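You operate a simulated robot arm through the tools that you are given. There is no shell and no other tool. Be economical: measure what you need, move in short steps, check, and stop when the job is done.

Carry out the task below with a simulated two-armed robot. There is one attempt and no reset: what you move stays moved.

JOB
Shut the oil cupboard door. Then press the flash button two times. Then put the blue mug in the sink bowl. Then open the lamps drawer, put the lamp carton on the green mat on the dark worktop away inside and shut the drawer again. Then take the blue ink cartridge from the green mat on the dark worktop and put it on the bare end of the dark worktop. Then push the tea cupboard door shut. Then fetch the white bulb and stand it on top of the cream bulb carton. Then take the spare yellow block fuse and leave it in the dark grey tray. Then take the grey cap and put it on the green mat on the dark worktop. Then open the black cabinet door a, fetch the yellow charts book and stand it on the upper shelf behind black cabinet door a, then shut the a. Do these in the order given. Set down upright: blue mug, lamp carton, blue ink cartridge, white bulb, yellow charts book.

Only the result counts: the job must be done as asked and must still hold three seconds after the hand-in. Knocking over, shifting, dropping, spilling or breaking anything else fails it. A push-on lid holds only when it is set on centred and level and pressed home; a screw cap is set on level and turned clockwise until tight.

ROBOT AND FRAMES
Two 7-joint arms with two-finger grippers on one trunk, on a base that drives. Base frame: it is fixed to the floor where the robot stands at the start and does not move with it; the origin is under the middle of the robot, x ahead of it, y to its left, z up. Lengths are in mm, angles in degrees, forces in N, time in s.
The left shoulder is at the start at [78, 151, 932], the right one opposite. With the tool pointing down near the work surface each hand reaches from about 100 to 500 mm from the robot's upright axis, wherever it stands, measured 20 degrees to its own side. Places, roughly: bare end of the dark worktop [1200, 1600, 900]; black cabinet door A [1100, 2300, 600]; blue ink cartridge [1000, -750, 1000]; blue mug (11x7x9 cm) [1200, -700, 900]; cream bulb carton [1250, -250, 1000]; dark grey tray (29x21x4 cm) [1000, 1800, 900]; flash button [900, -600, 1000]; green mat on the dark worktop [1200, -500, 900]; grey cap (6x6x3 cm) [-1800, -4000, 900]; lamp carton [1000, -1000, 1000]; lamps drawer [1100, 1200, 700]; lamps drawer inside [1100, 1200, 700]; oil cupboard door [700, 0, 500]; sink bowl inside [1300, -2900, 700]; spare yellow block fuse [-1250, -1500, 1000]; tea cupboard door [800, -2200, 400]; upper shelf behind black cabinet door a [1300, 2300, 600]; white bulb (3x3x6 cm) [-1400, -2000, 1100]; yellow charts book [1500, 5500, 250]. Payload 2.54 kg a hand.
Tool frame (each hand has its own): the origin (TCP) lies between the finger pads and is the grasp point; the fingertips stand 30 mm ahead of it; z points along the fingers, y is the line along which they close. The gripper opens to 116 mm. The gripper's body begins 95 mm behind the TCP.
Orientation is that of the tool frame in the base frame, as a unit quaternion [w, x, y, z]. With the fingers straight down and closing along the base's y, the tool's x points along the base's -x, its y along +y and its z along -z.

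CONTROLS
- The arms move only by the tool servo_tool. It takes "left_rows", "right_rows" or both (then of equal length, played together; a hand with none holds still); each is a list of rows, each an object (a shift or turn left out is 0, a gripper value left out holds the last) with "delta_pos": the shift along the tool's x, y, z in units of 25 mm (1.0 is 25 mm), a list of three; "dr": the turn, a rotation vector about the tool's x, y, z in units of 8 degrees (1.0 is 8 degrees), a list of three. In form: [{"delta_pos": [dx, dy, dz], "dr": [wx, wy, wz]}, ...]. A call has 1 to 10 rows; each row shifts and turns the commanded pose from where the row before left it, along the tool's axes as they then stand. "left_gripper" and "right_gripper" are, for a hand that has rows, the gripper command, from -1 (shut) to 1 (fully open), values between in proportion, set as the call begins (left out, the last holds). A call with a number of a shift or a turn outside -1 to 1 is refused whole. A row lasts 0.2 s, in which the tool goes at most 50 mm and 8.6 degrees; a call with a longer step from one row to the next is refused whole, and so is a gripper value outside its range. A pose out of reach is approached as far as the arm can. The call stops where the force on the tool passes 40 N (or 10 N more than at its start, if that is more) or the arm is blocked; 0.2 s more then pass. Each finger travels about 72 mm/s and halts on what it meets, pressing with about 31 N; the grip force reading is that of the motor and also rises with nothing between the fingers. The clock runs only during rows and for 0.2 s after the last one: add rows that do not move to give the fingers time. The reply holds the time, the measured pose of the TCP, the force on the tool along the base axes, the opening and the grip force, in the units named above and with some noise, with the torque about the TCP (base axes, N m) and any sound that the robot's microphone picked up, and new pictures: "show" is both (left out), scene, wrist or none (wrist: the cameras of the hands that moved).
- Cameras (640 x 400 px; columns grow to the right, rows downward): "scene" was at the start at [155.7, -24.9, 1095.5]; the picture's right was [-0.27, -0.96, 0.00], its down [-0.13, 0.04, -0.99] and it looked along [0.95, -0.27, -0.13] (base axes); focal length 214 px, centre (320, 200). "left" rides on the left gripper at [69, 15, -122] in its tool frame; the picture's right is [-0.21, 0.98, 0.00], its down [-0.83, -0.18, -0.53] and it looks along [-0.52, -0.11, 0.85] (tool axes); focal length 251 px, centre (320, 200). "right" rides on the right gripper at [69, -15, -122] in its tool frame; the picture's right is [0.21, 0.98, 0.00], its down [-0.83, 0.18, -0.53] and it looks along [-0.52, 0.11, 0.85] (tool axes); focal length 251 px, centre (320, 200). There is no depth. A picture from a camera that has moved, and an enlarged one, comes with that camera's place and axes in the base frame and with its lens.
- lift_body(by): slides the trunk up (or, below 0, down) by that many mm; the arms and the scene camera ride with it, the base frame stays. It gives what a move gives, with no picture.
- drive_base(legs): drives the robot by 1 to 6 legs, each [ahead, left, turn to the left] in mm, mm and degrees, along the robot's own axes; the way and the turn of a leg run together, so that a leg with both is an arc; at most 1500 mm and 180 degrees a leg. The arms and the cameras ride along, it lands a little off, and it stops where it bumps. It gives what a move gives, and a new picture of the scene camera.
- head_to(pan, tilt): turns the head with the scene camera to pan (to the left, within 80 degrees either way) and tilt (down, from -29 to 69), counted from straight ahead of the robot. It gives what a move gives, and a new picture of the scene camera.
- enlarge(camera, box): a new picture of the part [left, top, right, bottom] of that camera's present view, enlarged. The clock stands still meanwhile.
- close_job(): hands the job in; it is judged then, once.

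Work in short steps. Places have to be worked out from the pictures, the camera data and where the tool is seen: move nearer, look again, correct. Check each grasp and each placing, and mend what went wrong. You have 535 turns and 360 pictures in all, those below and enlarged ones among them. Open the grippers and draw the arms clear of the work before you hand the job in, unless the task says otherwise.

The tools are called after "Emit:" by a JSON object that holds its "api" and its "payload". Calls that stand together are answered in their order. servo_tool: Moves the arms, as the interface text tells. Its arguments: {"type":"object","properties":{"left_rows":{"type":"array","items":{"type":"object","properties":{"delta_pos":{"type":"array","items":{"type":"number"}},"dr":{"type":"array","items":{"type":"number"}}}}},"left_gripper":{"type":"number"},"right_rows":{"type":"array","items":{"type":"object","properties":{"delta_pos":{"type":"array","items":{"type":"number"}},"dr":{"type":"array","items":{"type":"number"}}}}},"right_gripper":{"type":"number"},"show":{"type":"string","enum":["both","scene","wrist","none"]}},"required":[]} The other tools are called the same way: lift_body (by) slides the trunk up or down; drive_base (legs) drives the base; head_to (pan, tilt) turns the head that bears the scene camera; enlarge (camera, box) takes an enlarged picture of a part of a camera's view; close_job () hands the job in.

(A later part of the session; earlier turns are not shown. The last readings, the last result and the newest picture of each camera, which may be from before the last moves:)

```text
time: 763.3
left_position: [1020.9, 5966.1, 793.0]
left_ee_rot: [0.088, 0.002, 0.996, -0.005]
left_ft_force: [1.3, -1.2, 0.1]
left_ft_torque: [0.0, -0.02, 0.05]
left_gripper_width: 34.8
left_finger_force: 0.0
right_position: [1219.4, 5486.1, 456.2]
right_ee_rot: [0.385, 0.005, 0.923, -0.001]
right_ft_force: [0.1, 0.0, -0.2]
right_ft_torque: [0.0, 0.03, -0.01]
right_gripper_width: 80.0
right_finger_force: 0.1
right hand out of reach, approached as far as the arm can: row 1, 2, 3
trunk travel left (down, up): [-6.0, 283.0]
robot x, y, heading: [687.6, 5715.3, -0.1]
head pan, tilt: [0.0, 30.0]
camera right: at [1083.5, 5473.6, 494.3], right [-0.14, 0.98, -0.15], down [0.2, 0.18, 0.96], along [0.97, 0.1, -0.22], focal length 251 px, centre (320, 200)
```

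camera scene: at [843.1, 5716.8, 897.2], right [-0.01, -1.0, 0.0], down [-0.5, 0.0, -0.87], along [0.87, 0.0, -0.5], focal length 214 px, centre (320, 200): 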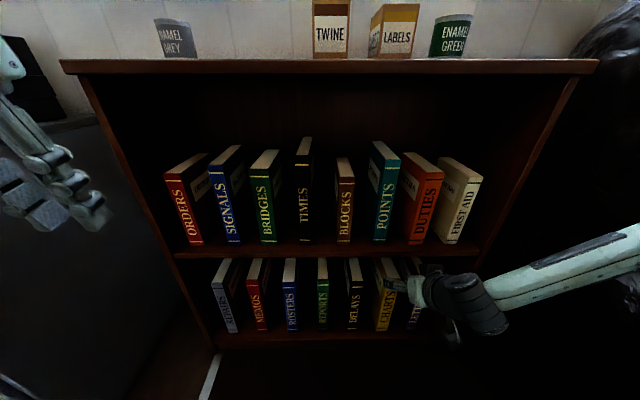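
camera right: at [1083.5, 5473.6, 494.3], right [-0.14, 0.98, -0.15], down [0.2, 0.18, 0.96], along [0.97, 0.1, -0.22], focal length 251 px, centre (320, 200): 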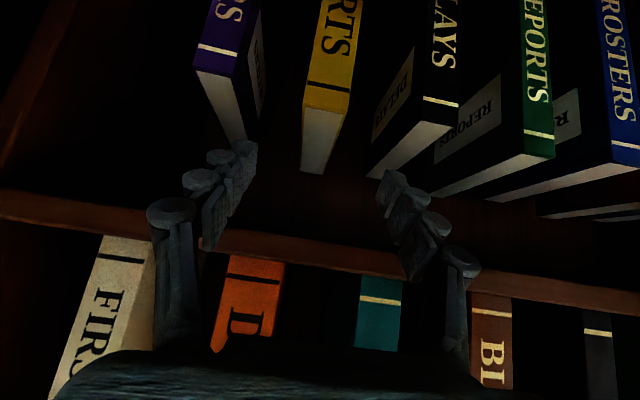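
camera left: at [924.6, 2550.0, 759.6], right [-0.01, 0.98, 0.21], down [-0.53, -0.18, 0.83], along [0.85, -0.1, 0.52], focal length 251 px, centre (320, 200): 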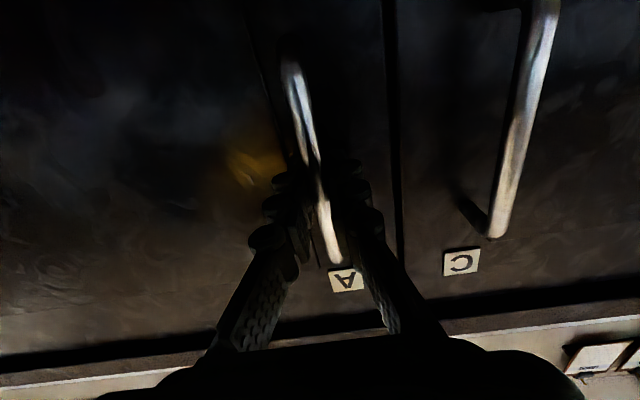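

The arm won't go lower at this pitch. I back off 120 mm and test a steeper hand pitch (≈65° down) for lower reach.

Emit:
{"api": "drive_base", "payload": {"legs": [[-120, 0, 0]]}}

Emit:
{"api": "servo_tool", "payload": {"right_rows": [{"dr": [0, 0.9, 0]}, {"dr": [0, 0.9, 0]}, {"dr": [0, 0.9, 0]}, {"delta_pos": [0.42, 0, 0.91]}, {"delta_pos": [0.42, 0, 0.91]}, {"delta_pos": [0.42, 0, 0.91]}, {"delta_pos": [0.42, 0, 0.91]}, {"delta_pos": [0.42, 0, 0.91]}], "show": "scene"}}

```text
time: 764.6
left_position: [897.6, 5967.5, 792.2]
left_ee_rot: [0.088, 0.0, 0.996, -0.004]
left_ft_force: [-0.1, -0.6, 0.1]
left_ft_torque: [0.03, 0.0, -0.01]
left_gripper_width: 34.9
left_finger_force: 0.1
right_position: [1095.8, 5489.0, 457.1]
right_ee_rot: [0.386, 0.005, 0.922, -0.002]
right_ft_force: [0.3, -0.3, 0.4]
right_ft_torque: [0.04, 0.01, 0.03]
right_gripper_width: 79.9
right_finger_force: 0.0
trunk travel left (down, up): [-6.0, 283.0]
robot x, y, heading: [562.9, 5719.7, -0.4]
head pan, tilt: [0.0, 30.0]
camera scene: at [719.4, 5717.6, 897.2], right [0.0, -1.0, 0.0], down [-0.5, 0.0, -0.87], along [0.87, 0.0, -0.5], focal length 214 px, centre (320, 200)
```

scene: 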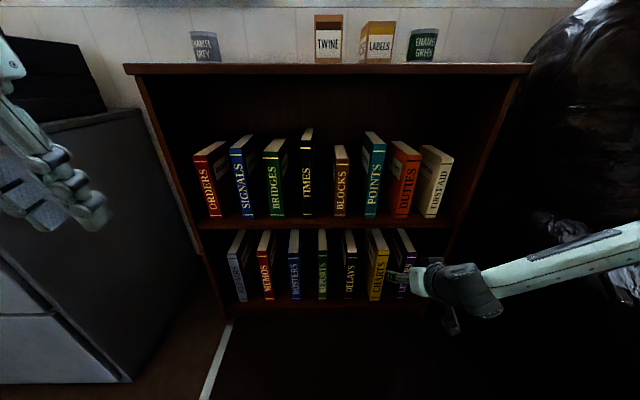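

```text
time: 766.4
left_position: [897.4, 5966.4, 792.0]
left_ee_rot: [0.088, 0.0, 0.996, -0.005]
left_ft_force: [-0.2, 0.6, 0.7]
left_ft_torque: [0.03, -0.01, 0.0]
left_gripper_width: 34.8
left_finger_force: 0.0
right_position: [1084.9, 5471.5, 362.6]
right_ee_rot: [0.206, 0.005, 0.978, 0.0]
right_ft_force: [-0.4, -0.6, 0.9]
right_ft_torque: [0.0, -0.04, 0.03]
right_gripper_width: 79.8
right_finger_force: 0.1
right hand out of reach, approached as far as the arm can: row 7, 8
trunk travel left (down, up): [-6.0, 283.0]
robot x, y, heading: [561.1, 5717.6, -0.2]
head pan, tilt: [0.0, 30.0]
camera scene: at [719.4, 5717.6, 897.2], right [0.0, -1.0, 0.0], down [-0.5, 0.0, -0.87], along [0.87, 0.0, -0.5], focal length 214 px, centre (320, 200)
```

scene: 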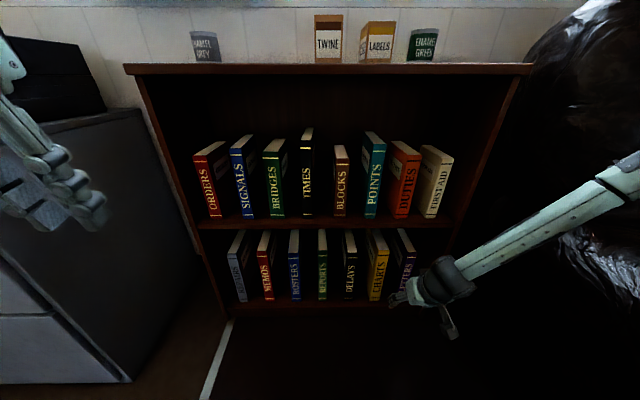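

At ~24° from vertical the hand reaches z≈363. Plan: pinch the book's top-front corner at ~30° tilt, drag it ~85 mm out, then regrasp deeper over its middle. Set the tilt to 30°.

Emit:
{"api": "servo_tool", "payload": {"right_rows": [{"dr": [0, -0.78, 0]}, {"delta_pos": [0.5, 0, 0.86]}, {"delta_pos": [0.5, 0, 0.86]}], "right_gripper": 0.2, "show": "wrist"}}

```text
time: 767.2
left_position: [897.3, 5966.7, 793.2]
left_ee_rot: [0.088, 0.0, 0.996, -0.006]
left_ft_force: [0.5, -1.2, -0.3]
left_ft_torque: [0.0, 0.01, 0.0]
left_gripper_width: 34.8
left_finger_force: 0.1
right_position: [1077.8, 5454.5, 360.7]
right_ee_rot: [0.259, 0.005, 0.966, 0.0]
right_ft_force: [-0.6, -0.1, 1.2]
right_ft_torque: [0.05, 0.03, 0.0]
right_gripper_width: 69.4
right_finger_force: 0.0
right hand out of reach, approached as far as the arm can: row 1, 2, 3
trunk travel left (down, up): [-6.0, 283.0]
robot x, y, heading: [562.4, 5714.2, -0.3]
head pan, tilt: [0.0, 30.0]
camera right: at [957.3, 5440.4, 432.1], right [-0.18, 0.98, -0.11], down [0.45, 0.18, 0.88], along [0.88, 0.11, -0.47], focal length 251 px, centre (320, 200)
```

right: 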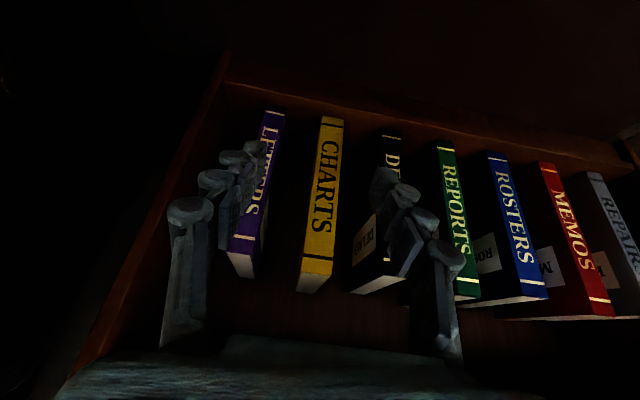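

Interesting: farther to the right the arm gets lower. Test going further right (larger side offset) with the 45° tilt.

Emit:
{"api": "servo_tool", "payload": {"right_rows": [{"delta_pos": [0, -1, 0]}, {"delta_pos": [0, -1, 0]}, {"delta_pos": [0, -1, 0]}, {"dr": [0, -0.9, 0]}, {"dr": [0, -0.9, 0]}, {"delta_pos": [0.7, 0, 0.7]}, {"delta_pos": [0.7, 0, 0.7]}], "show": "scene"}}

```text
time: 768.8
left_position: [897.3, 5966.4, 793.2]
left_ee_rot: [0.088, 0.001, 0.996, -0.006]
left_ft_force: [0.2, 0.0, -0.1]
left_ft_torque: [0.03, 0.02, 0.04]
left_gripper_width: 34.9
left_finger_force: 0.0
right_position: [1090.0, 5343.8, 421.3]
right_ee_rot: [0.376, 0.004, 0.927, -0.001]
right_ft_force: [-0.7, -0.2, 0.3]
right_ft_torque: [0.02, 0.02, 0.02]
right_gripper_width: 69.9
right_finger_force: 0.1
right hand out of reach, approached as far as the arm can: row 4, 5, 6, 7
trunk travel left (down, up): [-6.0, 283.0]
robot x, y, heading: [563.9, 5720.1, -0.4]
head pan, tilt: [0.0, 30.0]
camera scene: at [719.4, 5717.6, 897.2], right [0.0, -1.0, 0.0], down [-0.5, 0.0, -0.87], along [0.87, 0.0, -0.5], focal length 214 px, centre (320, 200)
```

scene: 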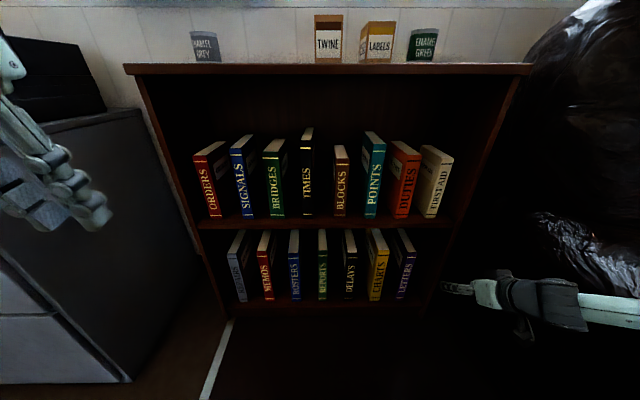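

With a ~35° tilt and larger side offset I should get z≈370. Set it and shift the robot left accordingly.

Emit:
{"api": "servo_tool", "payload": {"right_rows": [{"dr": [0, 0.55, 0], "delta_pos": [0, 0.4, 0]}, {"dr": [0, 0.55, 0], "delta_pos": [0, 0.4, 0]}, {"delta_pos": [0.57, 0, 0.82]}, {"delta_pos": [0.57, 0, 0.82]}, {"delta_pos": [0.57, 0, 0.82]}], "show": "none"}}

Emit:
{"api": "drive_base", "payload": {"legs": [[0, 115, 0.4], [100, 0, 0]]}}

Emit:
{"api": "servo_tool", "payload": {"right_rows": [{}], "show": "wrist"}}

```text
time: 770.0
left_position: [897.7, 5967.2, 792.9]
left_ee_rot: [0.089, 0.0, 0.996, -0.005]
left_ft_force: [-0.8, -0.1, -0.2]
left_ft_torque: [0.03, 0.0, 0.0]
left_gripper_width: 34.8
left_finger_force: 0.0
right_position: [1089.1, 5357.7, 368.3]
right_ee_rot: [0.305, 0.005, 0.952, -0.002]
right_ft_force: [-0.1, -0.9, -0.7]
right_ft_torque: [-0.01, 0.02, 0.03]
right_gripper_width: 69.4
right_finger_force: 0.0
right hand out of reach, approached as far as the arm can: row 5
trunk travel left (down, up): [-6.0, 283.0]
robot x, y, heading: [562.0, 5716.0, -0.3]
head pan, tilt: [0.0, 30.0]
```

```text
time: 772.5
left_position: [996.6, 6084.0, 792.9]
left_ee_rot: [0.087, -0.004, 0.996, -0.005]
left_ft_force: [0.1, -0.3, -0.2]
left_ft_torque: [-0.01, -0.02, 0.0]
left_gripper_width: 34.9
left_finger_force: 0.0
right_position: [1193.7, 5475.1, 368.4]
right_ee_rot: [0.303, 0.002, 0.953, 0.0]
right_ft_force: [0.1, -0.3, 0.1]
right_ft_torque: [0.01, -0.02, 0.05]
right_gripper_width: 69.5
right_finger_force: 0.1
trunk travel left (down, up): [-6.0, 283.0]
robot x, y, heading: [667.8, 5831.7, 0.2]
head pan, tilt: [0.0, 30.0]
camera scene: at [820.7, 5831.7, 897.2], right [0.0, -1.0, 0.0], down [-0.5, 0.0, -0.87], along [0.87, 0.0, -0.5], focal length 214 px, centre (320, 200)
```

scene: 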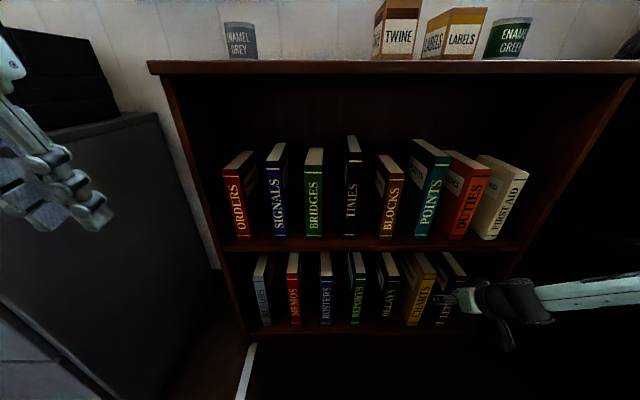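

```text
time: 772.9
left_position: [997.1, 6082.2, 792.2]
left_ee_rot: [0.088, -0.004, 0.996, -0.005]
left_ft_force: [-0.9, 0.4, 0.6]
left_ft_torque: [0.0, 0.03, -0.02]
left_gripper_width: 34.6
left_finger_force: 0.1
right_position: [1193.0, 5475.6, 368.1]
right_ee_rot: [0.304, 0.002, 0.953, 0.0]
right_ft_force: [0.1, 0.3, -0.4]
right_ft_torque: [0.01, -0.01, -0.03]
right_gripper_width: 69.9
right_finger_force: 0.0
trunk travel left (down, up): [-6.0, 283.0]
robot x, y, heading: [664.2, 5832.7, 0.1]
head pan, tilt: [0.0, 30.0]
camera right: at [1066.6, 5460.5, 428.3], right [-0.17, 0.98, -0.12], down [0.36, 0.18, 0.91], along [0.92, 0.11, -0.39], focal length 251 px, centre (320, 200)
```

right: 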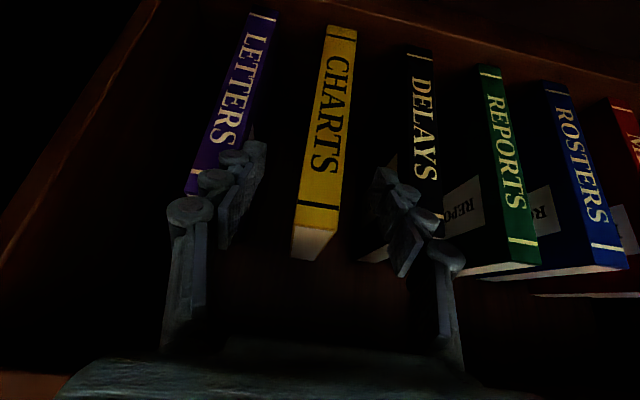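

Top-front corner of CHARTS at (1266,5484,370). Align y and advance 95 mm so the fingers straddle the corner.

Emit:
{"api": "servo_tool", "payload": {"right_rows": [{"delta_pos": [0, 0.34, 0]}], "show": "none"}}

Emit:
{"api": "drive_base", "payload": {"legs": [[60, 0, 0]]}}

Emit:
{"api": "servo_tool", "payload": {"right_rows": [{}], "show": "wrist"}}

```text
time: 773.3
left_position: [996.5, 6083.2, 791.7]
left_ee_rot: [0.088, -0.003, 0.996, -0.005]
left_ft_force: [-0.6, -0.5, 0.8]
left_ft_torque: [-0.02, -0.03, -0.03]
left_gripper_width: 34.9
left_finger_force: 0.1
right_position: [1193.7, 5482.7, 368.8]
right_ee_rot: [0.303, 0.001, 0.953, 0.0]
right_ft_force: [0.7, 0.5, -0.3]
right_ft_torque: [0.01, 0.01, 0.0]
right_gripper_width: 69.7
right_finger_force: 0.0
trunk travel left (down, up): [-6.0, 283.0]
robot x, y, heading: [664.4, 5829.2, 0.3]
head pan, tilt: [0.0, 30.0]
```

```text
time: 774.2
left_position: [1054.2, 6082.4, 792.7]
left_ee_rot: [0.088, -0.005, 0.996, -0.005]
left_ft_force: [-1.1, 0.0, 0.8]
left_ft_torque: [-0.02, -0.04, 0.01]
left_gripper_width: 34.8
left_finger_force: 0.0
right_position: [1253.0, 5484.4, 370.0]
right_ee_rot: [0.302, 0.001, 0.953, 0.001]
right_ft_force: [1.3, 0.4, 0.5]
right_ft_torque: [0.03, 0.0, 0.01]
right_gripper_width: 69.4
right_finger_force: 0.0
trunk travel left (down, up): [-6.0, 283.0]
robot x, y, heading: [725.6, 5827.6, 0.6]
head pan, tilt: [0.0, 30.0]
camera scene: at [879.7, 5832.1, 897.2], right [0.0, -1.0, 0.0], down [-0.5, 0.0, -0.87], along [0.87, 0.0, -0.5], focal length 214 px, centre (320, 200)
```

scene: 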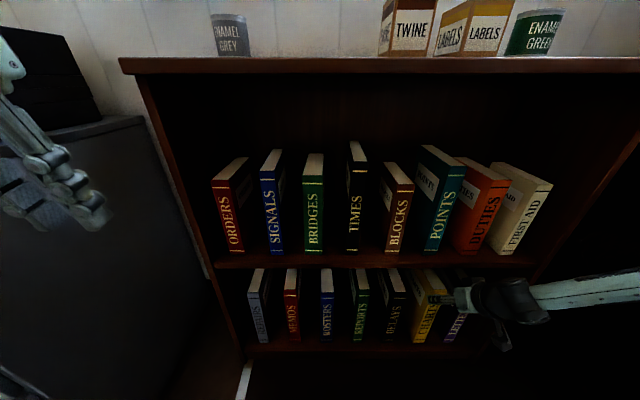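

```text
time: 774.6
left_position: [1055.7, 6081.8, 792.3]
left_ee_rot: [0.087, -0.004, 0.996, -0.005]
left_ft_force: [0.5, -0.2, 0.1]
left_ft_torque: [0.02, 0.02, -0.01]
left_gripper_width: 34.7
left_finger_force: 0.1
right_position: [1252.9, 5483.1, 368.4]
right_ee_rot: [0.303, 0.0, 0.953, 0.001]
right_ft_force: [0.6, 0.7, 0.0]
right_ft_torque: [-0.01, 0.02, -0.02]
right_gripper_width: 69.5
right_finger_force: 0.0
trunk travel left (down, up): [-6.0, 283.0]
robot x, y, heading: [721.5, 5831.8, 0.5]
head pan, tilt: [0.0, 30.0]
camera right: at [1125.9, 5468.7, 429.6], right [-0.17, 0.98, -0.12], down [0.37, 0.18, 0.91], along [0.91, 0.11, -0.39], focal length 251 px, centre (320, 200)
```

right: 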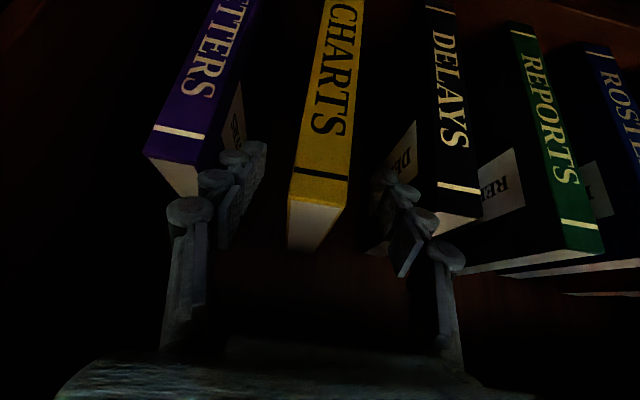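

Good alignment. Advance 42 mm more and close on the corner.

Emit:
{"api": "drive_base", "payload": {"legs": [[42, 2, 0]]}}

Emit:
{"api": "servo_tool", "payload": {"right_rows": [{}, {}, {}], "right_gripper": -1, "show": "wrist"}}

```text
time: 775.6
left_position: [1089.7, 6084.8, 792.5]
left_ee_rot: [0.087, -0.004, 0.996, -0.005]
left_ft_force: [-0.4, 0.3, -0.6]
left_ft_torque: [0.02, 0.0, 0.0]
left_gripper_width: 34.6
left_finger_force: 0.1
right_position: [1281.1, 5486.3, 366.2]
right_ee_rot: [0.298, 0.002, 0.954, 0.001]
right_ft_force: [0.2, 0.3, 0.4]
right_ft_torque: [0.0, 0.04, 0.0]
right_gripper_width: 69.6
right_finger_force: 0.1
trunk travel left (down, up): [-6.0, 283.0]
robot x, y, heading: [755.1, 5830.7, 0.2]
head pan, tilt: [0.0, 30.0]
stopped in leg 1: the force on the tool passed its limit at 90 N (the readings are from after the stop); the commanded pose is now the measured one
camera scene: at [913.4, 5833.8, 897.2], right [0.0, -1.0, 0.0], down [-0.5, 0.0, -0.87], along [0.87, 0.0, -0.5], focal length 214 px, centre (320, 200)
```

scene: 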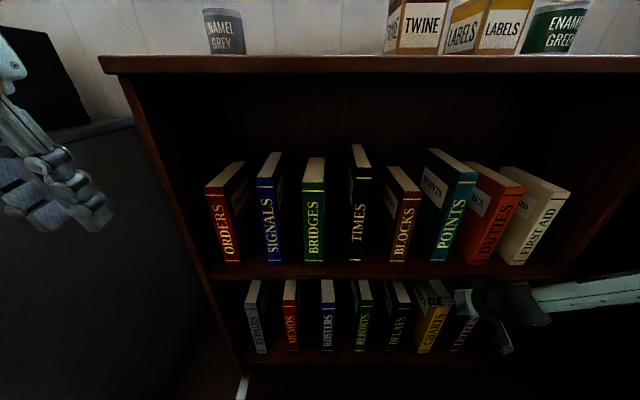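

```text
time: 776.4
left_position: [1088.4, 6084.4, 792.1]
left_ee_rot: [0.087, -0.003, 0.996, -0.006]
left_ft_force: [0.0, 0.0, -0.5]
left_ft_torque: [-0.03, 0.01, -0.04]
left_gripper_width: 34.6
left_finger_force: 0.1
right_position: [1281.2, 5486.3, 366.4]
right_ee_rot: [0.298, 0.001, 0.954, 0.001]
right_ft_force: [-1.7, -0.3, 1.7]
right_ft_torque: [-0.15, -0.01, 0.48]
right_gripper_width: 42.1
right_finger_force: 30.2
trunk travel left (down, up): [-6.0, 283.0]
robot x, y, heading: [758.5, 5830.4, 0.4]
head pan, tilt: [0.0, 30.0]
camera right: at [1154.9, 5471.2, 428.4], right [-0.17, 0.98, -0.12], down [0.38, 0.18, 0.91], along [0.91, 0.11, -0.4], focal length 251 px, centre (320, 200)
```

right: 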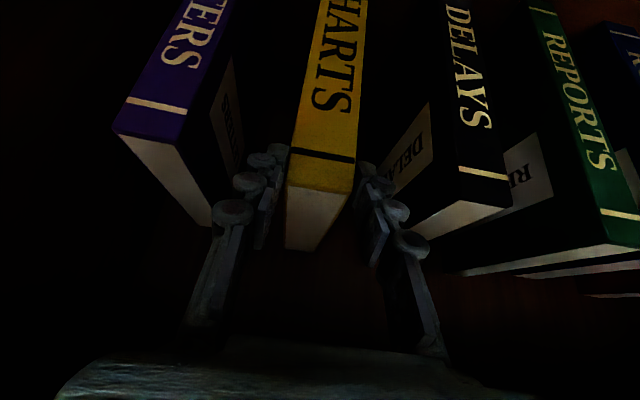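

Touched the shelf front at the end but the book's corner is gripped (42 mm). Drag it out by driving back 80 mm.

Emit:
{"api": "drive_base", "payload": {"legs": [[-40, 0, 0], [-40, 0, 0]]}}

Emit:
{"api": "servo_tool", "payload": {"right_rows": [{}], "show": "wrist"}}

```text
time: 777.7
left_position: [1009.3, 6084.2, 791.5]
left_ee_rot: [0.088, -0.003, 0.996, -0.004]
left_ft_force: [1.2, -0.7, 0.0]
left_ft_torque: [-0.01, -0.06, -0.02]
left_gripper_width: 34.8
left_finger_force: 0.0
right_position: [1200.9, 5486.4, 366.0]
right_ee_rot: [0.298, 0.002, 0.954, 0.003]
right_ft_force: [-7.3, 1.7, 5.1]
right_ft_torque: [0.2, -0.05, 0.2]
right_gripper_width: 41.7
right_finger_force: 30.9
trunk travel left (down, up): [-6.0, 283.0]
robot x, y, heading: [678.8, 5830.1, 0.1]
head pan, tilt: [0.0, 30.0]
camera scene: at [833.1, 5833.7, 897.5], right [0.0, -1.0, 0.0], down [-0.5, 0.0, -0.87], along [0.87, 0.0, -0.5], focal length 214 px, centre (320, 200)
```

scene: 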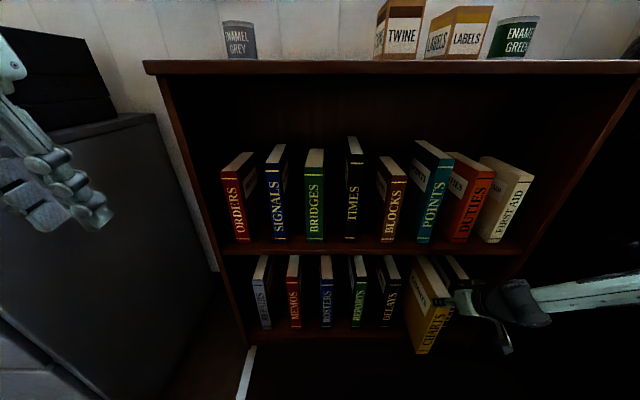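

```text
time: 778.1
left_position: [1008.8, 6085.2, 792.6]
left_ee_rot: [0.087, -0.003, 0.996, -0.005]
left_ft_force: [0.1, -0.6, -0.9]
left_ft_torque: [-0.02, -0.03, -0.03]
left_gripper_width: 35.0
left_finger_force: 0.0
right_position: [1199.9, 5486.2, 367.8]
right_ee_rot: [0.298, 0.002, 0.955, 0.001]
right_ft_force: [-3.5, 0.3, 5.4]
right_ft_torque: [-0.33, 0.07, 0.22]
right_gripper_width: 41.6
right_finger_force: 30.8
trunk travel left (down, up): [-6.0, 283.0]
robot x, y, heading: [678.2, 5830.9, 0.1]
head pan, tilt: [0.0, 30.0]
camera right: at [1073.7, 5471.1, 428.6], right [-0.17, 0.98, -0.12], down [0.38, 0.18, 0.91], along [0.91, 0.11, -0.4], focal length 251 px, centre (320, 200)
```

right: 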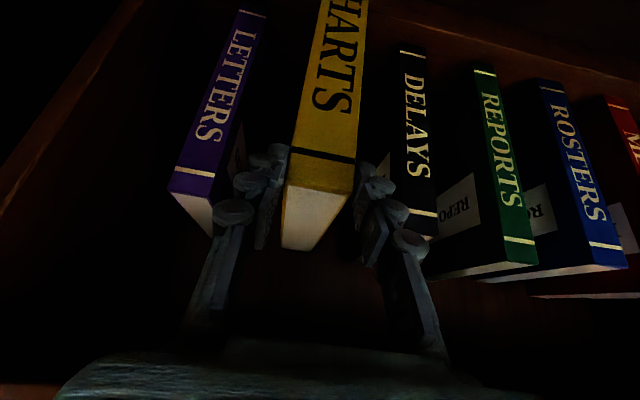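

The book slid out 80 mm, still upright. Release, lower the hand 25 mm, and advance 70 mm for a deeper grip near its middle.

Emit:
{"api": "servo_tool", "payload": {"right_rows": [{}, {}, {}, {"delta_pos": [0.56, 0, 0.82]}, {"delta_pos": [0.2, 0, 0.3]}], "right_gripper": 0.25, "show": "wrist"}}

```text
time: 779.3
left_position: [1009.1, 6083.6, 792.4]
left_ee_rot: [0.087, -0.004, 0.996, -0.005]
left_ft_force: [-0.3, 0.1, -0.3]
left_ft_torque: [0.03, -0.02, 0.01]
left_gripper_width: 34.7
left_finger_force: 0.0
right_position: [1200.7, 5486.6, 365.5]
right_ee_rot: [0.296, 0.001, 0.955, 0.003]
right_ft_force: [0.0, -0.4, 0.6]
right_ft_torque: [-0.01, 0.01, 0.01]
right_gripper_width: 72.3
right_finger_force: 0.1
right hand out of reach, approached as far as the arm can: row 4, 5
trunk travel left (down, up): [-6.0, 283.0]
robot x, y, heading: [676.7, 5836.7, 0.4]
head pan, tilt: [0.0, 30.0]
camera right: at [1073.8, 5471.0, 428.1], right [-0.17, 0.98, -0.12], down [0.38, 0.18, 0.91], along [0.91, 0.11, -0.4], focal length 251 px, centre (320, 200)
```

right: 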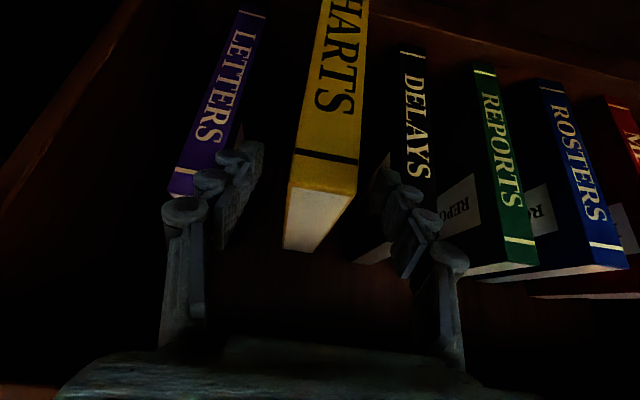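

Pitch the hand 8° steeper to get lower, then advance ~55 mm.

Emit:
{"api": "servo_tool", "payload": {"right_rows": [{"dr": [0, 0.5, 0]}, {"dr": [0, 0.5, 0]}, {"delta_pos": [0.4, 0, 0.8]}, {"delta_pos": [0.4, 0, 0.8]}], "show": "none"}}

Emit:
{"api": "drive_base", "payload": {"legs": [[50, 0, 0]]}}

Emit:
{"api": "servo_tool", "payload": {"right_rows": [{}], "show": "wrist"}}

```text
time: 780.3
left_position: [1009.4, 6083.9, 792.4]
left_ee_rot: [0.087, -0.003, 0.996, -0.005]
left_ft_force: [-0.5, 0.7, -0.3]
left_ft_torque: [-0.01, 0.04, -0.03]
left_gripper_width: 34.9
left_finger_force: 0.1
right_position: [1198.6, 5482.3, 331.9]
right_ee_rot: [0.23, 0.002, 0.973, 0.003]
right_ft_force: [0.5, 0.0, -0.5]
right_ft_torque: [-0.01, -0.01, 0.0]
right_gripper_width: 72.8
right_finger_force: 0.1
right hand out of reach, approached as far as the arm can: row 4
trunk travel left (down, up): [-6.0, 283.0]
robot x, y, heading: [676.4, 5834.1, -0.3]
head pan, tilt: [0.0, 30.0]
```

```text
time: 781.2
left_position: [1057.6, 6085.0, 792.8]
left_ee_rot: [0.087, -0.003, 0.996, -0.005]
left_ft_force: [-0.1, 0.7, -0.9]
left_ft_torque: [0.0, -0.07, -0.01]
left_gripper_width: 34.6
left_finger_force: 0.0
right_position: [1246.5, 5482.3, 332.2]
right_ee_rot: [0.229, 0.002, 0.973, 0.002]
right_ft_force: [0.1, -0.4, -0.1]
right_ft_torque: [-0.01, -0.03, -0.01]
right_gripper_width: 72.5
right_finger_force: 0.0
trunk travel left (down, up): [-6.0, 283.0]
robot x, y, heading: [727.5, 5833.2, -0.2]
head pan, tilt: [0.0, 30.0]
camera scene: at [882.2, 5833.6, 897.2], right [0.0, -1.0, 0.0], down [-0.5, 0.0, -0.87], along [0.87, 0.0, -0.5], focal length 214 px, centre (320, 200)
```

scene: 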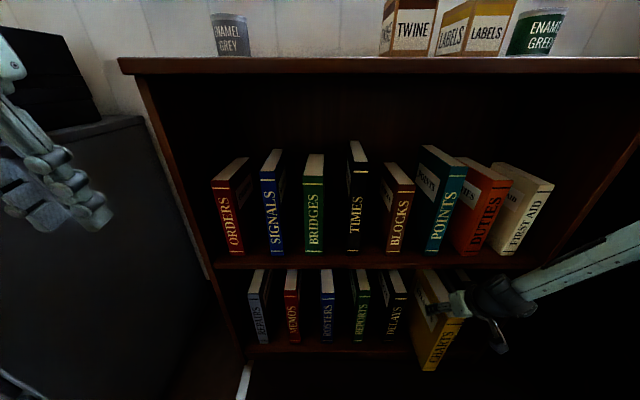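

```text
time: 781.6
left_position: [1058.7, 6083.8, 792.0]
left_ee_rot: [0.087, -0.004, 0.996, -0.005]
left_ft_force: [0.1, 0.2, 0.5]
left_ft_torque: [-0.01, 0.0, 0.03]
left_gripper_width: 34.7
left_finger_force: 0.0
right_position: [1247.4, 5483.1, 333.2]
right_ee_rot: [0.23, 0.002, 0.973, 0.002]
right_ft_force: [0.6, 0.6, -0.2]
right_ft_torque: [0.04, -0.02, -0.02]
right_gripper_width: 72.4
right_finger_force: 0.0
trunk travel left (down, up): [-6.0, 283.0]
robot x, y, heading: [728.8, 5828.7, 0.2]
head pan, tilt: [0.0, 30.0]
camera right: at [1130.3, 5468.1, 411.8], right [-0.19, 0.98, -0.09], down [0.5, 0.18, 0.85], along [0.84, 0.12, -0.52], focal length 251 px, centre (320, 200)
```

right: 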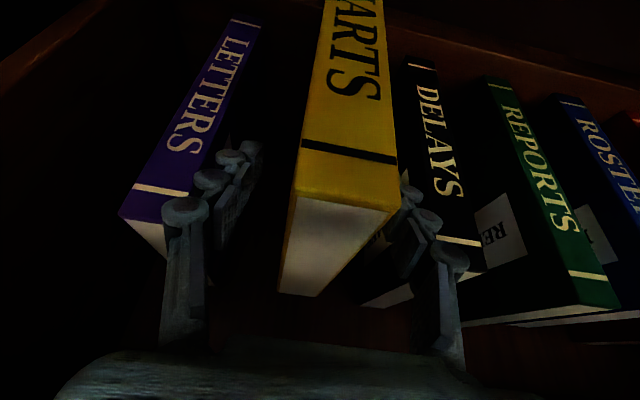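

Grip is now 55 mm in and ~60 mm below the top. Close, then lift slightly.

Emit:
{"api": "servo_tool", "payload": {"right_rows": [{}, {}, {}], "right_gripper": -1, "show": "none"}}

Emit:
{"api": "lift_body", "payload": {"by": 12}}

Emit:
{"api": "servo_tool", "payload": {"right_rows": [{}], "show": "both"}}

```text
time: 782.5
left_position: [1058.5, 6084.2, 792.4]
left_ee_rot: [0.086, -0.003, 0.996, -0.005]
left_ft_force: [0.2, -0.7, 0.7]
left_ft_torque: [0.0, 0.02, -0.01]
left_gripper_width: 34.9
left_finger_force: 0.0
right_position: [1246.3, 5484.1, 333.3]
right_ee_rot: [0.23, 0.002, 0.973, 0.003]
right_ft_force: [-1.1, 2.1, 4.0]
right_ft_torque: [0.35, -0.02, 0.33]
right_gripper_width: 41.6
right_finger_force: 31.0
trunk travel left (down, up): [-6.0, 283.0]
robot x, y, heading: [721.8, 5831.4, 0.2]
head pan, tilt: [0.0, 30.0]
```

```text
time: 783.0
left_position: [1058.2, 6084.1, 803.1]
left_ee_rot: [0.086, -0.003, 0.996, -0.004]
left_ft_force: [-0.4, 0.5, 0.5]
left_ft_torque: [-0.03, 0.0, -0.03]
left_gripper_width: 34.9
left_finger_force: 0.0
right_position: [1244.9, 5482.4, 342.8]
right_ee_rot: [0.228, 0.003, 0.974, 0.003]
right_ft_force: [0.2, 0.0, -13.4]
right_ft_torque: [-0.02, 0.71, 0.0]
right_gripper_width: 41.5
right_finger_force: 30.6
trunk travel left (down, up): [-18.0, 271.0]
robot x, y, heading: [721.4, 5830.2, 0.2]
head pan, tilt: [0.0, 30.0]
```

```text
time: 783.5
left_position: [1058.2, 6083.4, 804.0]
left_ee_rot: [0.087, -0.003, 0.996, -0.004]
left_ft_force: [0.0, 0.0, -0.2]
left_ft_torque: [-0.02, -0.01, -0.03]
left_gripper_width: 34.6
left_finger_force: 0.1
right_position: [1246.7, 5483.4, 342.5]
right_ee_rot: [0.229, 0.002, 0.973, 0.003]
right_ft_force: [0.7, 0.9, -14.4]
right_ft_torque: [-0.01, 0.72, -0.03]
right_gripper_width: 41.6
right_finger_force: 31.5
trunk travel left (down, up): [-18.0, 271.0]
robot x, y, heading: [726.5, 5832.2, 0.3]
head pan, tilt: [0.0, 30.0]
camera scene: at [883.0, 5833.1, 909.0], right [0.0, -1.0, 0.0], down [-0.5, 0.0, -0.87], along [0.87, 0.0, -0.5], focal length 214 px, centre (320, 200)
camera right: at [1130.0, 5467.9, 422.7], right [-0.19, 0.98, -0.09], down [0.5, 0.17, 0.85], along [0.84, 0.12, -0.52], focal length 251 px, centre (320, 200)
```

scene: 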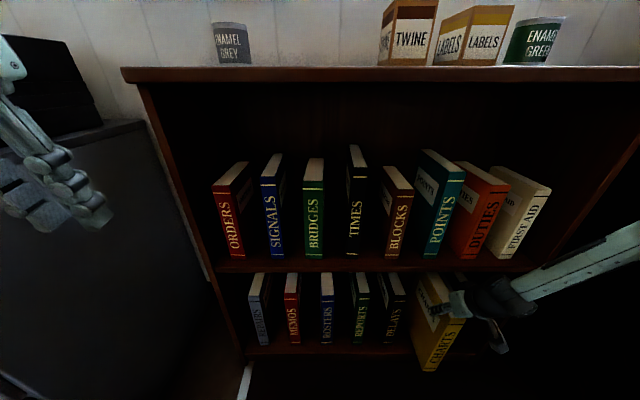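
right: 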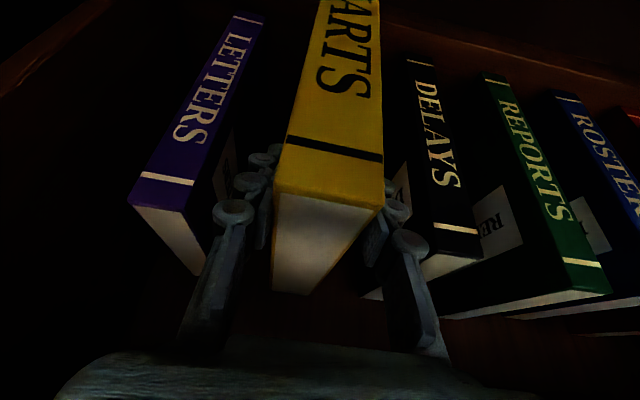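

Book is lifted (≈14 N). Raise 10 mm more and back straight out.

Emit:
{"api": "lift_body", "payload": {"by": 12}}

Emit:
{"api": "drive_base", "payload": {"legs": [[-120, 0, 0], [-180, 0, 0]]}}

Emit:
{"api": "servo_tool", "payload": {"right_rows": [{}], "show": "wrist"}}

```text
time: 784.0
left_position: [1058.8, 6083.6, 816.7]
left_ee_rot: [0.086, -0.003, 0.996, -0.004]
left_ft_force: [-0.3, 0.0, -0.7]
left_ft_torque: [0.03, -0.04, 0.03]
left_gripper_width: 34.8
left_finger_force: 0.0
right_position: [1247.1, 5482.6, 356.2]
right_ee_rot: [0.228, 0.002, 0.974, 0.003]
right_ft_force: [0.8, -0.3, -13.3]
right_ft_torque: [-0.04, 0.73, 0.03]
right_gripper_width: 41.4
right_finger_force: 31.1
trunk travel left (down, up): [-30.0, 259.0]
robot x, y, heading: [727.7, 5830.3, 0.2]
head pan, tilt: [0.0, 30.0]
```

```text
time: 786.4
left_position: [757.8, 6081.0, 816.2]
left_ee_rot: [0.087, -0.002, 0.996, -0.004]
left_ft_force: [0.3, -0.4, 0.5]
left_ft_torque: [-0.01, -0.01, 0.03]
left_gripper_width: 35.1
left_finger_force: 0.1
right_position: [945.0, 5481.7, 355.2]
right_ee_rot: [0.228, 0.003, 0.974, 0.002]
right_ft_force: [0.4, 0.0, -13.7]
right_ft_torque: [-0.04, 0.68, 0.04]
right_gripper_width: 41.3
right_finger_force: 31.4
trunk travel left (down, up): [-30.0, 259.0]
robot x, y, heading: [427.6, 5832.2, 0.1]
head pan, tilt: [0.0, 30.0]
camera scene: at [581.6, 5831.7, 921.0], right [0.0, -1.0, 0.0], down [-0.5, 0.0, -0.87], along [0.87, 0.0, -0.5], focal length 214 px, centre (320, 200)
```

scene: 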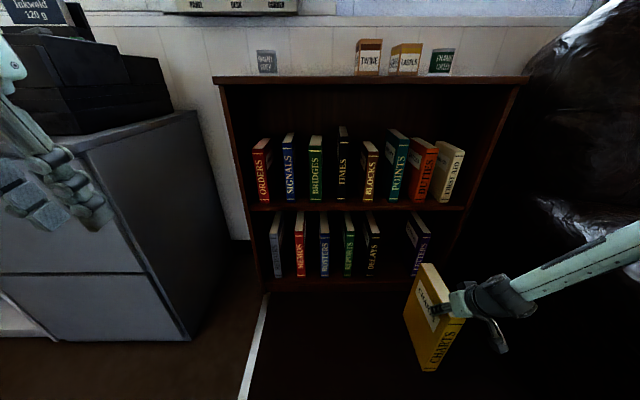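

```text
time: 786.8
left_position: [758.2, 6082.1, 816.0]
left_ee_rot: [0.087, -0.002, 0.996, -0.005]
left_ft_force: [0.2, 0.1, -0.2]
left_ft_torque: [0.03, 0.0, -0.03]
left_gripper_width: 34.8
left_finger_force: 0.0
right_position: [943.4, 5481.0, 354.2]
right_ee_rot: [0.228, 0.003, 0.974, 0.002]
right_ft_force: [0.2, 0.3, -14.4]
right_ft_torque: [-0.01, 0.73, -0.01]
right_gripper_width: 41.5
right_finger_force: 30.9
trunk travel left (down, up): [-30.0, 259.0]
robot x, y, heading: [425.1, 5830.5, 0.1]
head pan, tilt: [0.0, 30.0]
camera right: at [827.3, 5465.9, 434.4], right [-0.19, 0.98, -0.09], down [0.5, 0.17, 0.85], along [0.84, 0.11, -0.53], focal length 251 px, centre (320, 200)
```

right: 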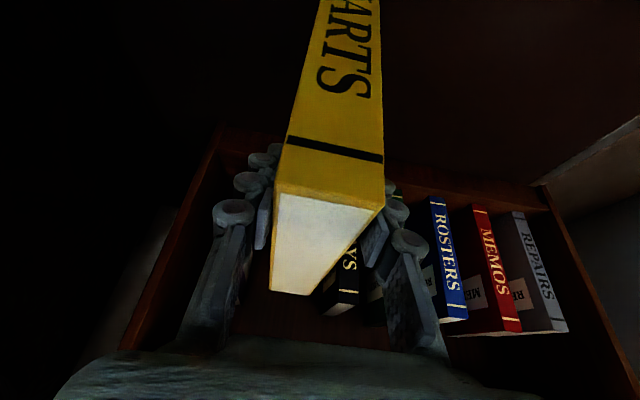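

Book held upright. Raise the trunk for transport, back away and travel to the cabinet.

Emit:
{"api": "lift_body", "payload": {"by": 250}}

Emit:
{"api": "drive_base", "payload": {"legs": [[-480, 0, 0], [0, 0, -90]]}}

```text
time: 789.4
left_position: [758.5, 6082.3, 1066.3]
left_ee_rot: [0.086, -0.003, 0.996, -0.004]
left_ft_force: [-0.6, -1.2, -0.1]
left_ft_torque: [-0.01, -0.04, 0.01]
left_gripper_width: 35.1
left_finger_force: 0.0
right_position: [944.6, 5481.4, 604.1]
right_ee_rot: [0.229, 0.004, 0.973, 0.003]
right_ft_force: [-0.3, -0.9, -14.7]
right_ft_torque: [-0.02, 0.71, 0.0]
right_gripper_width: 41.3
right_finger_force: 30.9
trunk travel left (down, up): [-280.0, 9.0]
robot x, y, heading: [424.1, 5833.8, 0.1]
head pan, tilt: [0.0, 30.0]
```

```text
time: 796.2
left_position: [189.6, 5494.4, 1065.7]
left_ee_rot: [0.059, 0.703, 0.706, -0.063]
left_ft_force: [-0.7, 0.0, -0.4]
left_ft_torque: [0.03, 0.01, 0.01]
left_gripper_width: 34.6
left_finger_force: 0.1
right_position: [-413.3, 5308.7, 606.7]
right_ee_rot: [0.163, 0.692, 0.685, -0.159]
right_ft_force: [-0.6, 0.1, -13.8]
right_ft_torque: [0.66, 0.02, -0.03]
right_gripper_width: 41.5
right_finger_force: 31.6
trunk travel left (down, up): [-280.0, 9.0]
robot x, y, heading: [-61.8, 5827.9, -90.2]
head pan, tilt: [0.0, 30.0]
camera scene: at [-62.9, 5670.3, 1171.0], right [-1.0, 0.0, 0.0], down [0.0, 0.5, -0.87], along [0.0, -0.87, -0.5], focal length 214 px, centre (320, 200)
```

scene: 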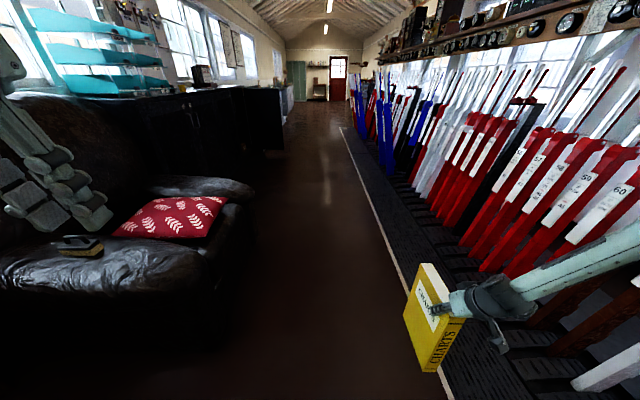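

Keep a bit more to the left (away from the levers) and proceed.

Emit:
{"api": "drive_base", "payload": {"legs": [[0, 50, 0], [1200, 0, 0], [1200, 0, 0], [850, 0, 0]]}}

```text
time: 813.0
left_position: [185.7, 2195.6, 1065.8]
left_ee_rot: [0.058, 0.706, 0.703, -0.064]
left_ft_force: [0.4, -0.2, -0.2]
left_ft_torque: [0.05, -0.05, -0.01]
left_gripper_width: 34.7
left_finger_force: 0.1
right_position: [-416.2, 2014.7, 604.4]
right_ee_rot: [0.162, 0.694, 0.683, -0.16]
right_ft_force: [-0.4, 0.4, -14.4]
right_ft_torque: [0.7, 0.02, 0.02]
right_gripper_width: 41.4
right_finger_force: 31.0
trunk travel left (down, up): [-280.0, 9.0]
robot x, y, heading: [-60.9, 2534.4, -90.5]
head pan, tilt: [0.0, 30.0]
camera scene: at [-64.1, 2373.0, 1170.9], right [-1.0, 0.01, 0.0], down [0.0, 0.5, -0.87], along [-0.01, -0.87, -0.5], focal length 214 px, centre (320, 200)
```

scene: 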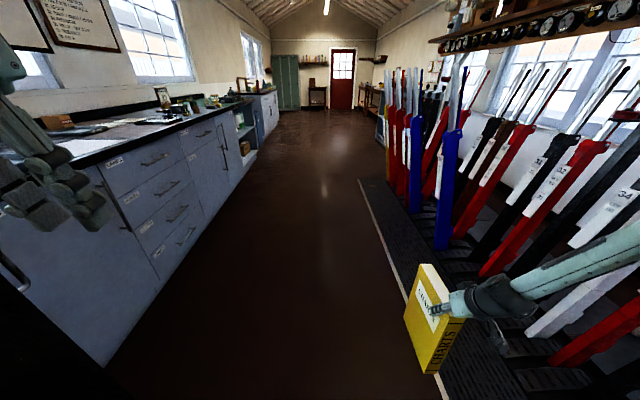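

Turn left to face the cabinet and shift left so the book lines up with the opening.

Emit:
{"api": "drive_base", "payload": {"legs": [[0, 0, 90.5], [0, 130, 0]]}}

Emit:
{"api": "head_to", "payload": {"pan": -20, "tilt": 25}}

```text
time: 816.9
left_position: [296.4, 2748.7, 1066.0]
left_ee_rot: [0.086, 0.046, 0.995, -0.009]
left_ft_force: [-0.3, -0.3, 0.2]
left_ft_torque: [-0.02, 0.01, 0.03]
left_gripper_width: 34.8
left_finger_force: 0.0
right_position: [407.2, 2134.8, 595.8]
right_ee_rot: [0.212, 0.053, 0.976, -0.004]
right_ft_force: [-0.2, 0.0, -13.5]
right_ft_torque: [-0.01, 0.62, -0.02]
right_gripper_width: 41.3
right_finger_force: 31.0
trunk travel left (down, up): [-280.0, 9.0]
robot x, y, heading: [-60.1, 2529.6, -5.5]
head pan, tilt: [0.0, 30.0]
stopped in leg 1: the force on the tool passed its limit at 50 N (the readings are from after the stop); the commanded pose is now the measured one
camera scene: at [96.4, 2516.4, 1170.9], right [-0.1, -1.0, 0.0], down [-0.5, 0.05, -0.87], along [0.86, -0.08, -0.5], focal length 214 px, centre (320, 200)
```

scene: 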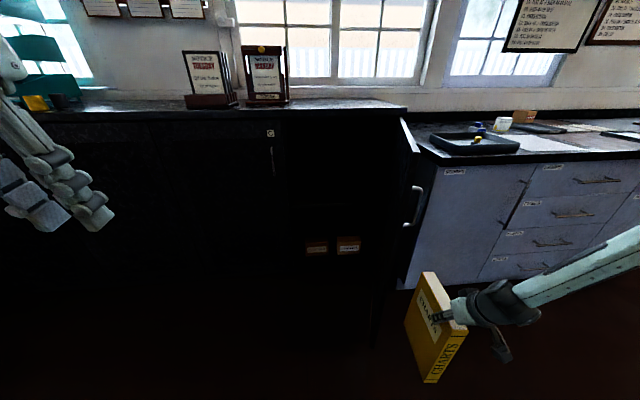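

```text
time: 817.8
left_position: [296.0, 2748.6, 1065.3]
left_ee_rot: [0.087, 0.046, 0.995, -0.008]
left_ft_force: [-0.3, 0.0, 0.0]
left_ft_torque: [-0.01, 0.02, -0.02]
left_gripper_width: 35.1
left_finger_force: 0.0
right_position: [408.4, 2135.0, 598.0]
right_ee_rot: [0.213, 0.052, 0.976, -0.003]
right_ft_force: [-0.3, -0.1, -14.4]
right_ft_torque: [0.05, 0.65, 0.02]
right_gripper_width: 41.4
right_finger_force: 31.4
trunk travel left (down, up): [-280.0, 9.0]
robot x, y, heading: [-61.3, 2535.1, -5.3]
head pan, tilt: [-20.0, 25.0]
camera scene: at [89.4, 2485.7, 1178.9], right [-0.43, -0.9, 0.0], down [-0.38, 0.18, -0.91], along [0.82, -0.39, -0.42], focal length 214 px, centre (320, 200)
```

scene: 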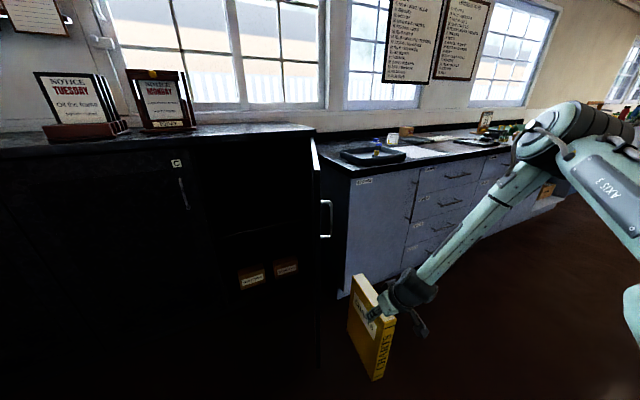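

The book swept against the door's outer side on the turn and nudged the door part-closed (~73°). I back off first and straighten, then raise the book well above everything.

Emit:
{"api": "drive_base", "payload": {"legs": [[-170, 0, 0], [0, 0, 5.4]]}}

Emit:
{"api": "servo_tool", "payload": {"right_rows": [{"delta_pos": [-0.45, 0, -0.89]}, {"delta_pos": [-0.45, 0, -0.89]}, {"delta_pos": [-0.45, 0, -0.89]}, {"delta_pos": [-0.45, 0, -0.89]}, {"delta_pos": [-0.45, 0, -0.89]}, {"delta_pos": [-0.45, 0, -0.89]}, {"delta_pos": [-0.45, 0, -0.89]}, {"delta_pos": [-0.45, 0, -0.89]}, {"delta_pos": [-0.45, 0, -0.89]}, {"delta_pos": [-0.45, 0, -0.89]}], "show": "scene"}}

```text
time: 819.7
left_position: [104.7, 2796.4, 1065.4]
left_ee_rot: [0.086, -0.001, 0.996, -0.004]
left_ft_force: [-0.1, 0.5, -0.9]
left_ft_torque: [-0.05, 0.0, 0.0]
left_gripper_width: 34.9
left_finger_force: 0.1
right_position: [276.1, 2198.2, 596.8]
right_ee_rot: [0.213, 0.006, 0.977, 0.007]
right_ft_force: [0.2, 0.2, -13.1]
right_ft_torque: [-0.05, 0.65, 0.0]
right_gripper_width: 41.6
right_finger_force: 31.0
trunk travel left (down, up): [-280.0, 9.0]
robot x, y, heading: [-228.3, 2548.9, -0.2]
head pan, tilt: [-20.0, 25.0]
camera scene: at [-76.3, 2516.7, 1179.0], right [-0.34, -0.94, 0.0], down [-0.4, 0.15, -0.91], along [0.85, -0.31, -0.42], focal length 214 px, centre (320, 200)
```

scene: 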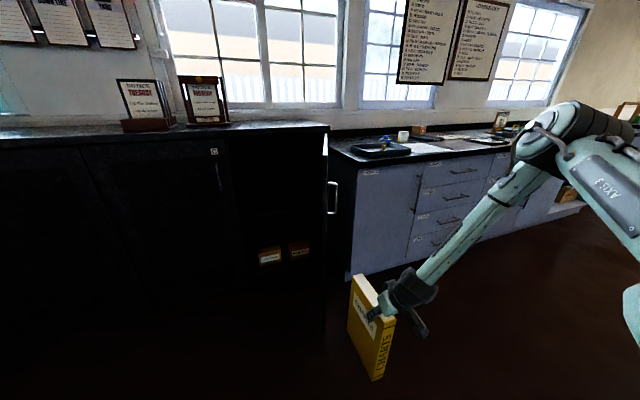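

```text
time: 821.9
left_position: [103.8, 2797.4, 1066.3]
left_ee_rot: [0.086, -0.001, 0.996, -0.005]
left_ft_force: [-0.6, 0.3, 1.0]
left_ft_torque: [-0.02, -0.01, -0.01]
left_gripper_width: 34.7
left_finger_force: 0.0
right_position: [284.2, 2193.9, 843.9]
right_ee_rot: [0.213, 0.006, 0.977, 0.007]
right_ft_force: [-1.2, -0.9, -14.3]
right_ft_torque: [-0.06, 0.65, 0.01]
right_gripper_width: 41.6
right_finger_force: 30.9
trunk travel left (down, up): [-280.0, 9.0]
robot x, y, heading: [-231.9, 2550.6, -0.1]
head pan, tilt: [-20.0, 25.0]
camera scene: at [-76.6, 2516.6, 1179.0], right [-0.34, -0.94, 0.0], down [-0.4, 0.15, -0.91], along [0.85, -0.31, -0.42], focal length 214 px, centre (320, 200)
```

scene: 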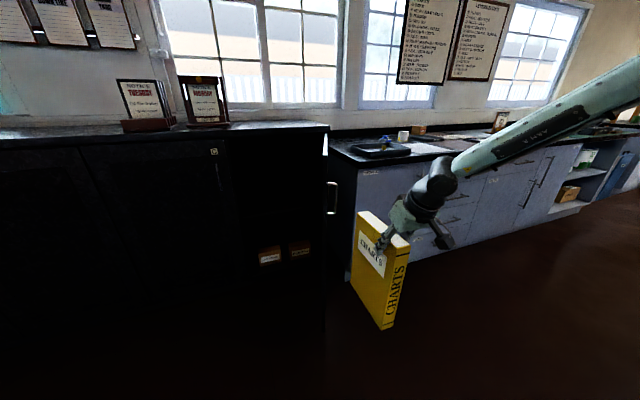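

Keep raising the book, slightly retracting.

Emit:
{"api": "servo_tool", "payload": {"right_rows": [{"delta_pos": [-0.12, 0, -0.99]}, {"delta_pos": [-0.12, 0, -0.99]}, {"delta_pos": [-0.12, 0, -0.99]}, {"delta_pos": [-0.12, 0, -0.99]}, {"delta_pos": [-0.12, 0, -0.99]}, {"delta_pos": [-0.12, 0, -0.99]}, {"delta_pos": [-0.12, 0, -0.99]}, {"delta_pos": [-0.12, 0, -0.99]}, {"delta_pos": [-0.12, 0, -0.99]}, {"delta_pos": [-0.12, 0, -0.99]}], "show": "none"}}

Emit:
{"api": "servo_tool", "payload": {"right_rows": [{"delta_pos": [-0.12, 0, -0.99]}, {"delta_pos": [-0.12, 0, -0.99]}, {"delta_pos": [-0.12, 0, -0.99]}, {"delta_pos": [-0.12, 0, -0.99]}, {"delta_pos": [-0.12, 0, -0.99]}, {"delta_pos": [-0.12, 0, -0.99]}, {"delta_pos": [-0.12, 0, -0.99]}, {"delta_pos": [-0.12, 0, -0.99]}], "show": "scene"}}

```text
time: 824.1
left_position: [104.7, 2797.7, 1066.2]
left_ee_rot: [0.086, 0.0, 0.996, -0.004]
left_ft_force: [0.0, 0.2, 0.8]
left_ft_torque: [-0.03, -0.02, 0.0]
left_gripper_width: 35.0
left_finger_force: 0.2
right_position: [210.2, 2190.9, 1086.9]
right_ee_rot: [0.213, 0.006, 0.977, 0.007]
right_ft_force: [-0.4, -0.3, -12.8]
right_ft_torque: [-0.02, 0.61, 0.04]
right_gripper_width: 41.3
right_finger_force: 31.1
trunk travel left (down, up): [-280.0, 9.0]
robot x, y, heading: [-233.6, 2551.0, -0.1]
head pan, tilt: [-20.0, 25.0]
```

```text
time: 825.9
left_position: [104.4, 2796.7, 1065.3]
left_ee_rot: [0.087, 0.0, 0.996, -0.005]
left_ft_force: [-0.3, 0.2, 0.1]
left_ft_torque: [0.0, 0.01, -0.01]
left_gripper_width: 34.8
left_finger_force: 0.0
right_position: [146.4, 2189.0, 1274.1]
right_ee_rot: [0.212, 0.006, 0.977, 0.006]
right_ft_force: [-0.3, -0.4, -13.5]
right_ft_torque: [-0.02, 0.64, -0.03]
right_gripper_width: 41.5
right_finger_force: 30.8
trunk travel left (down, up): [-280.0, 9.0]
robot x, y, heading: [-230.7, 2547.9, -0.1]
head pan, tilt: [-20.0, 25.0]
camera scene: at [-76.9, 2516.8, 1179.1], right [-0.34, -0.94, 0.0], down [-0.4, 0.15, -0.91], along [0.85, -0.31, -0.42], focal length 214 px, centre (320, 200)
```

scene: 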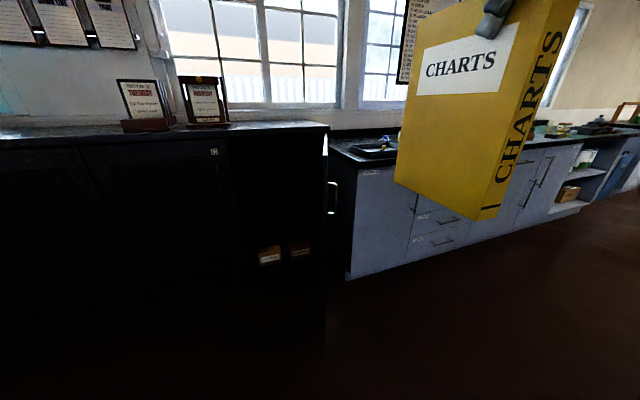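

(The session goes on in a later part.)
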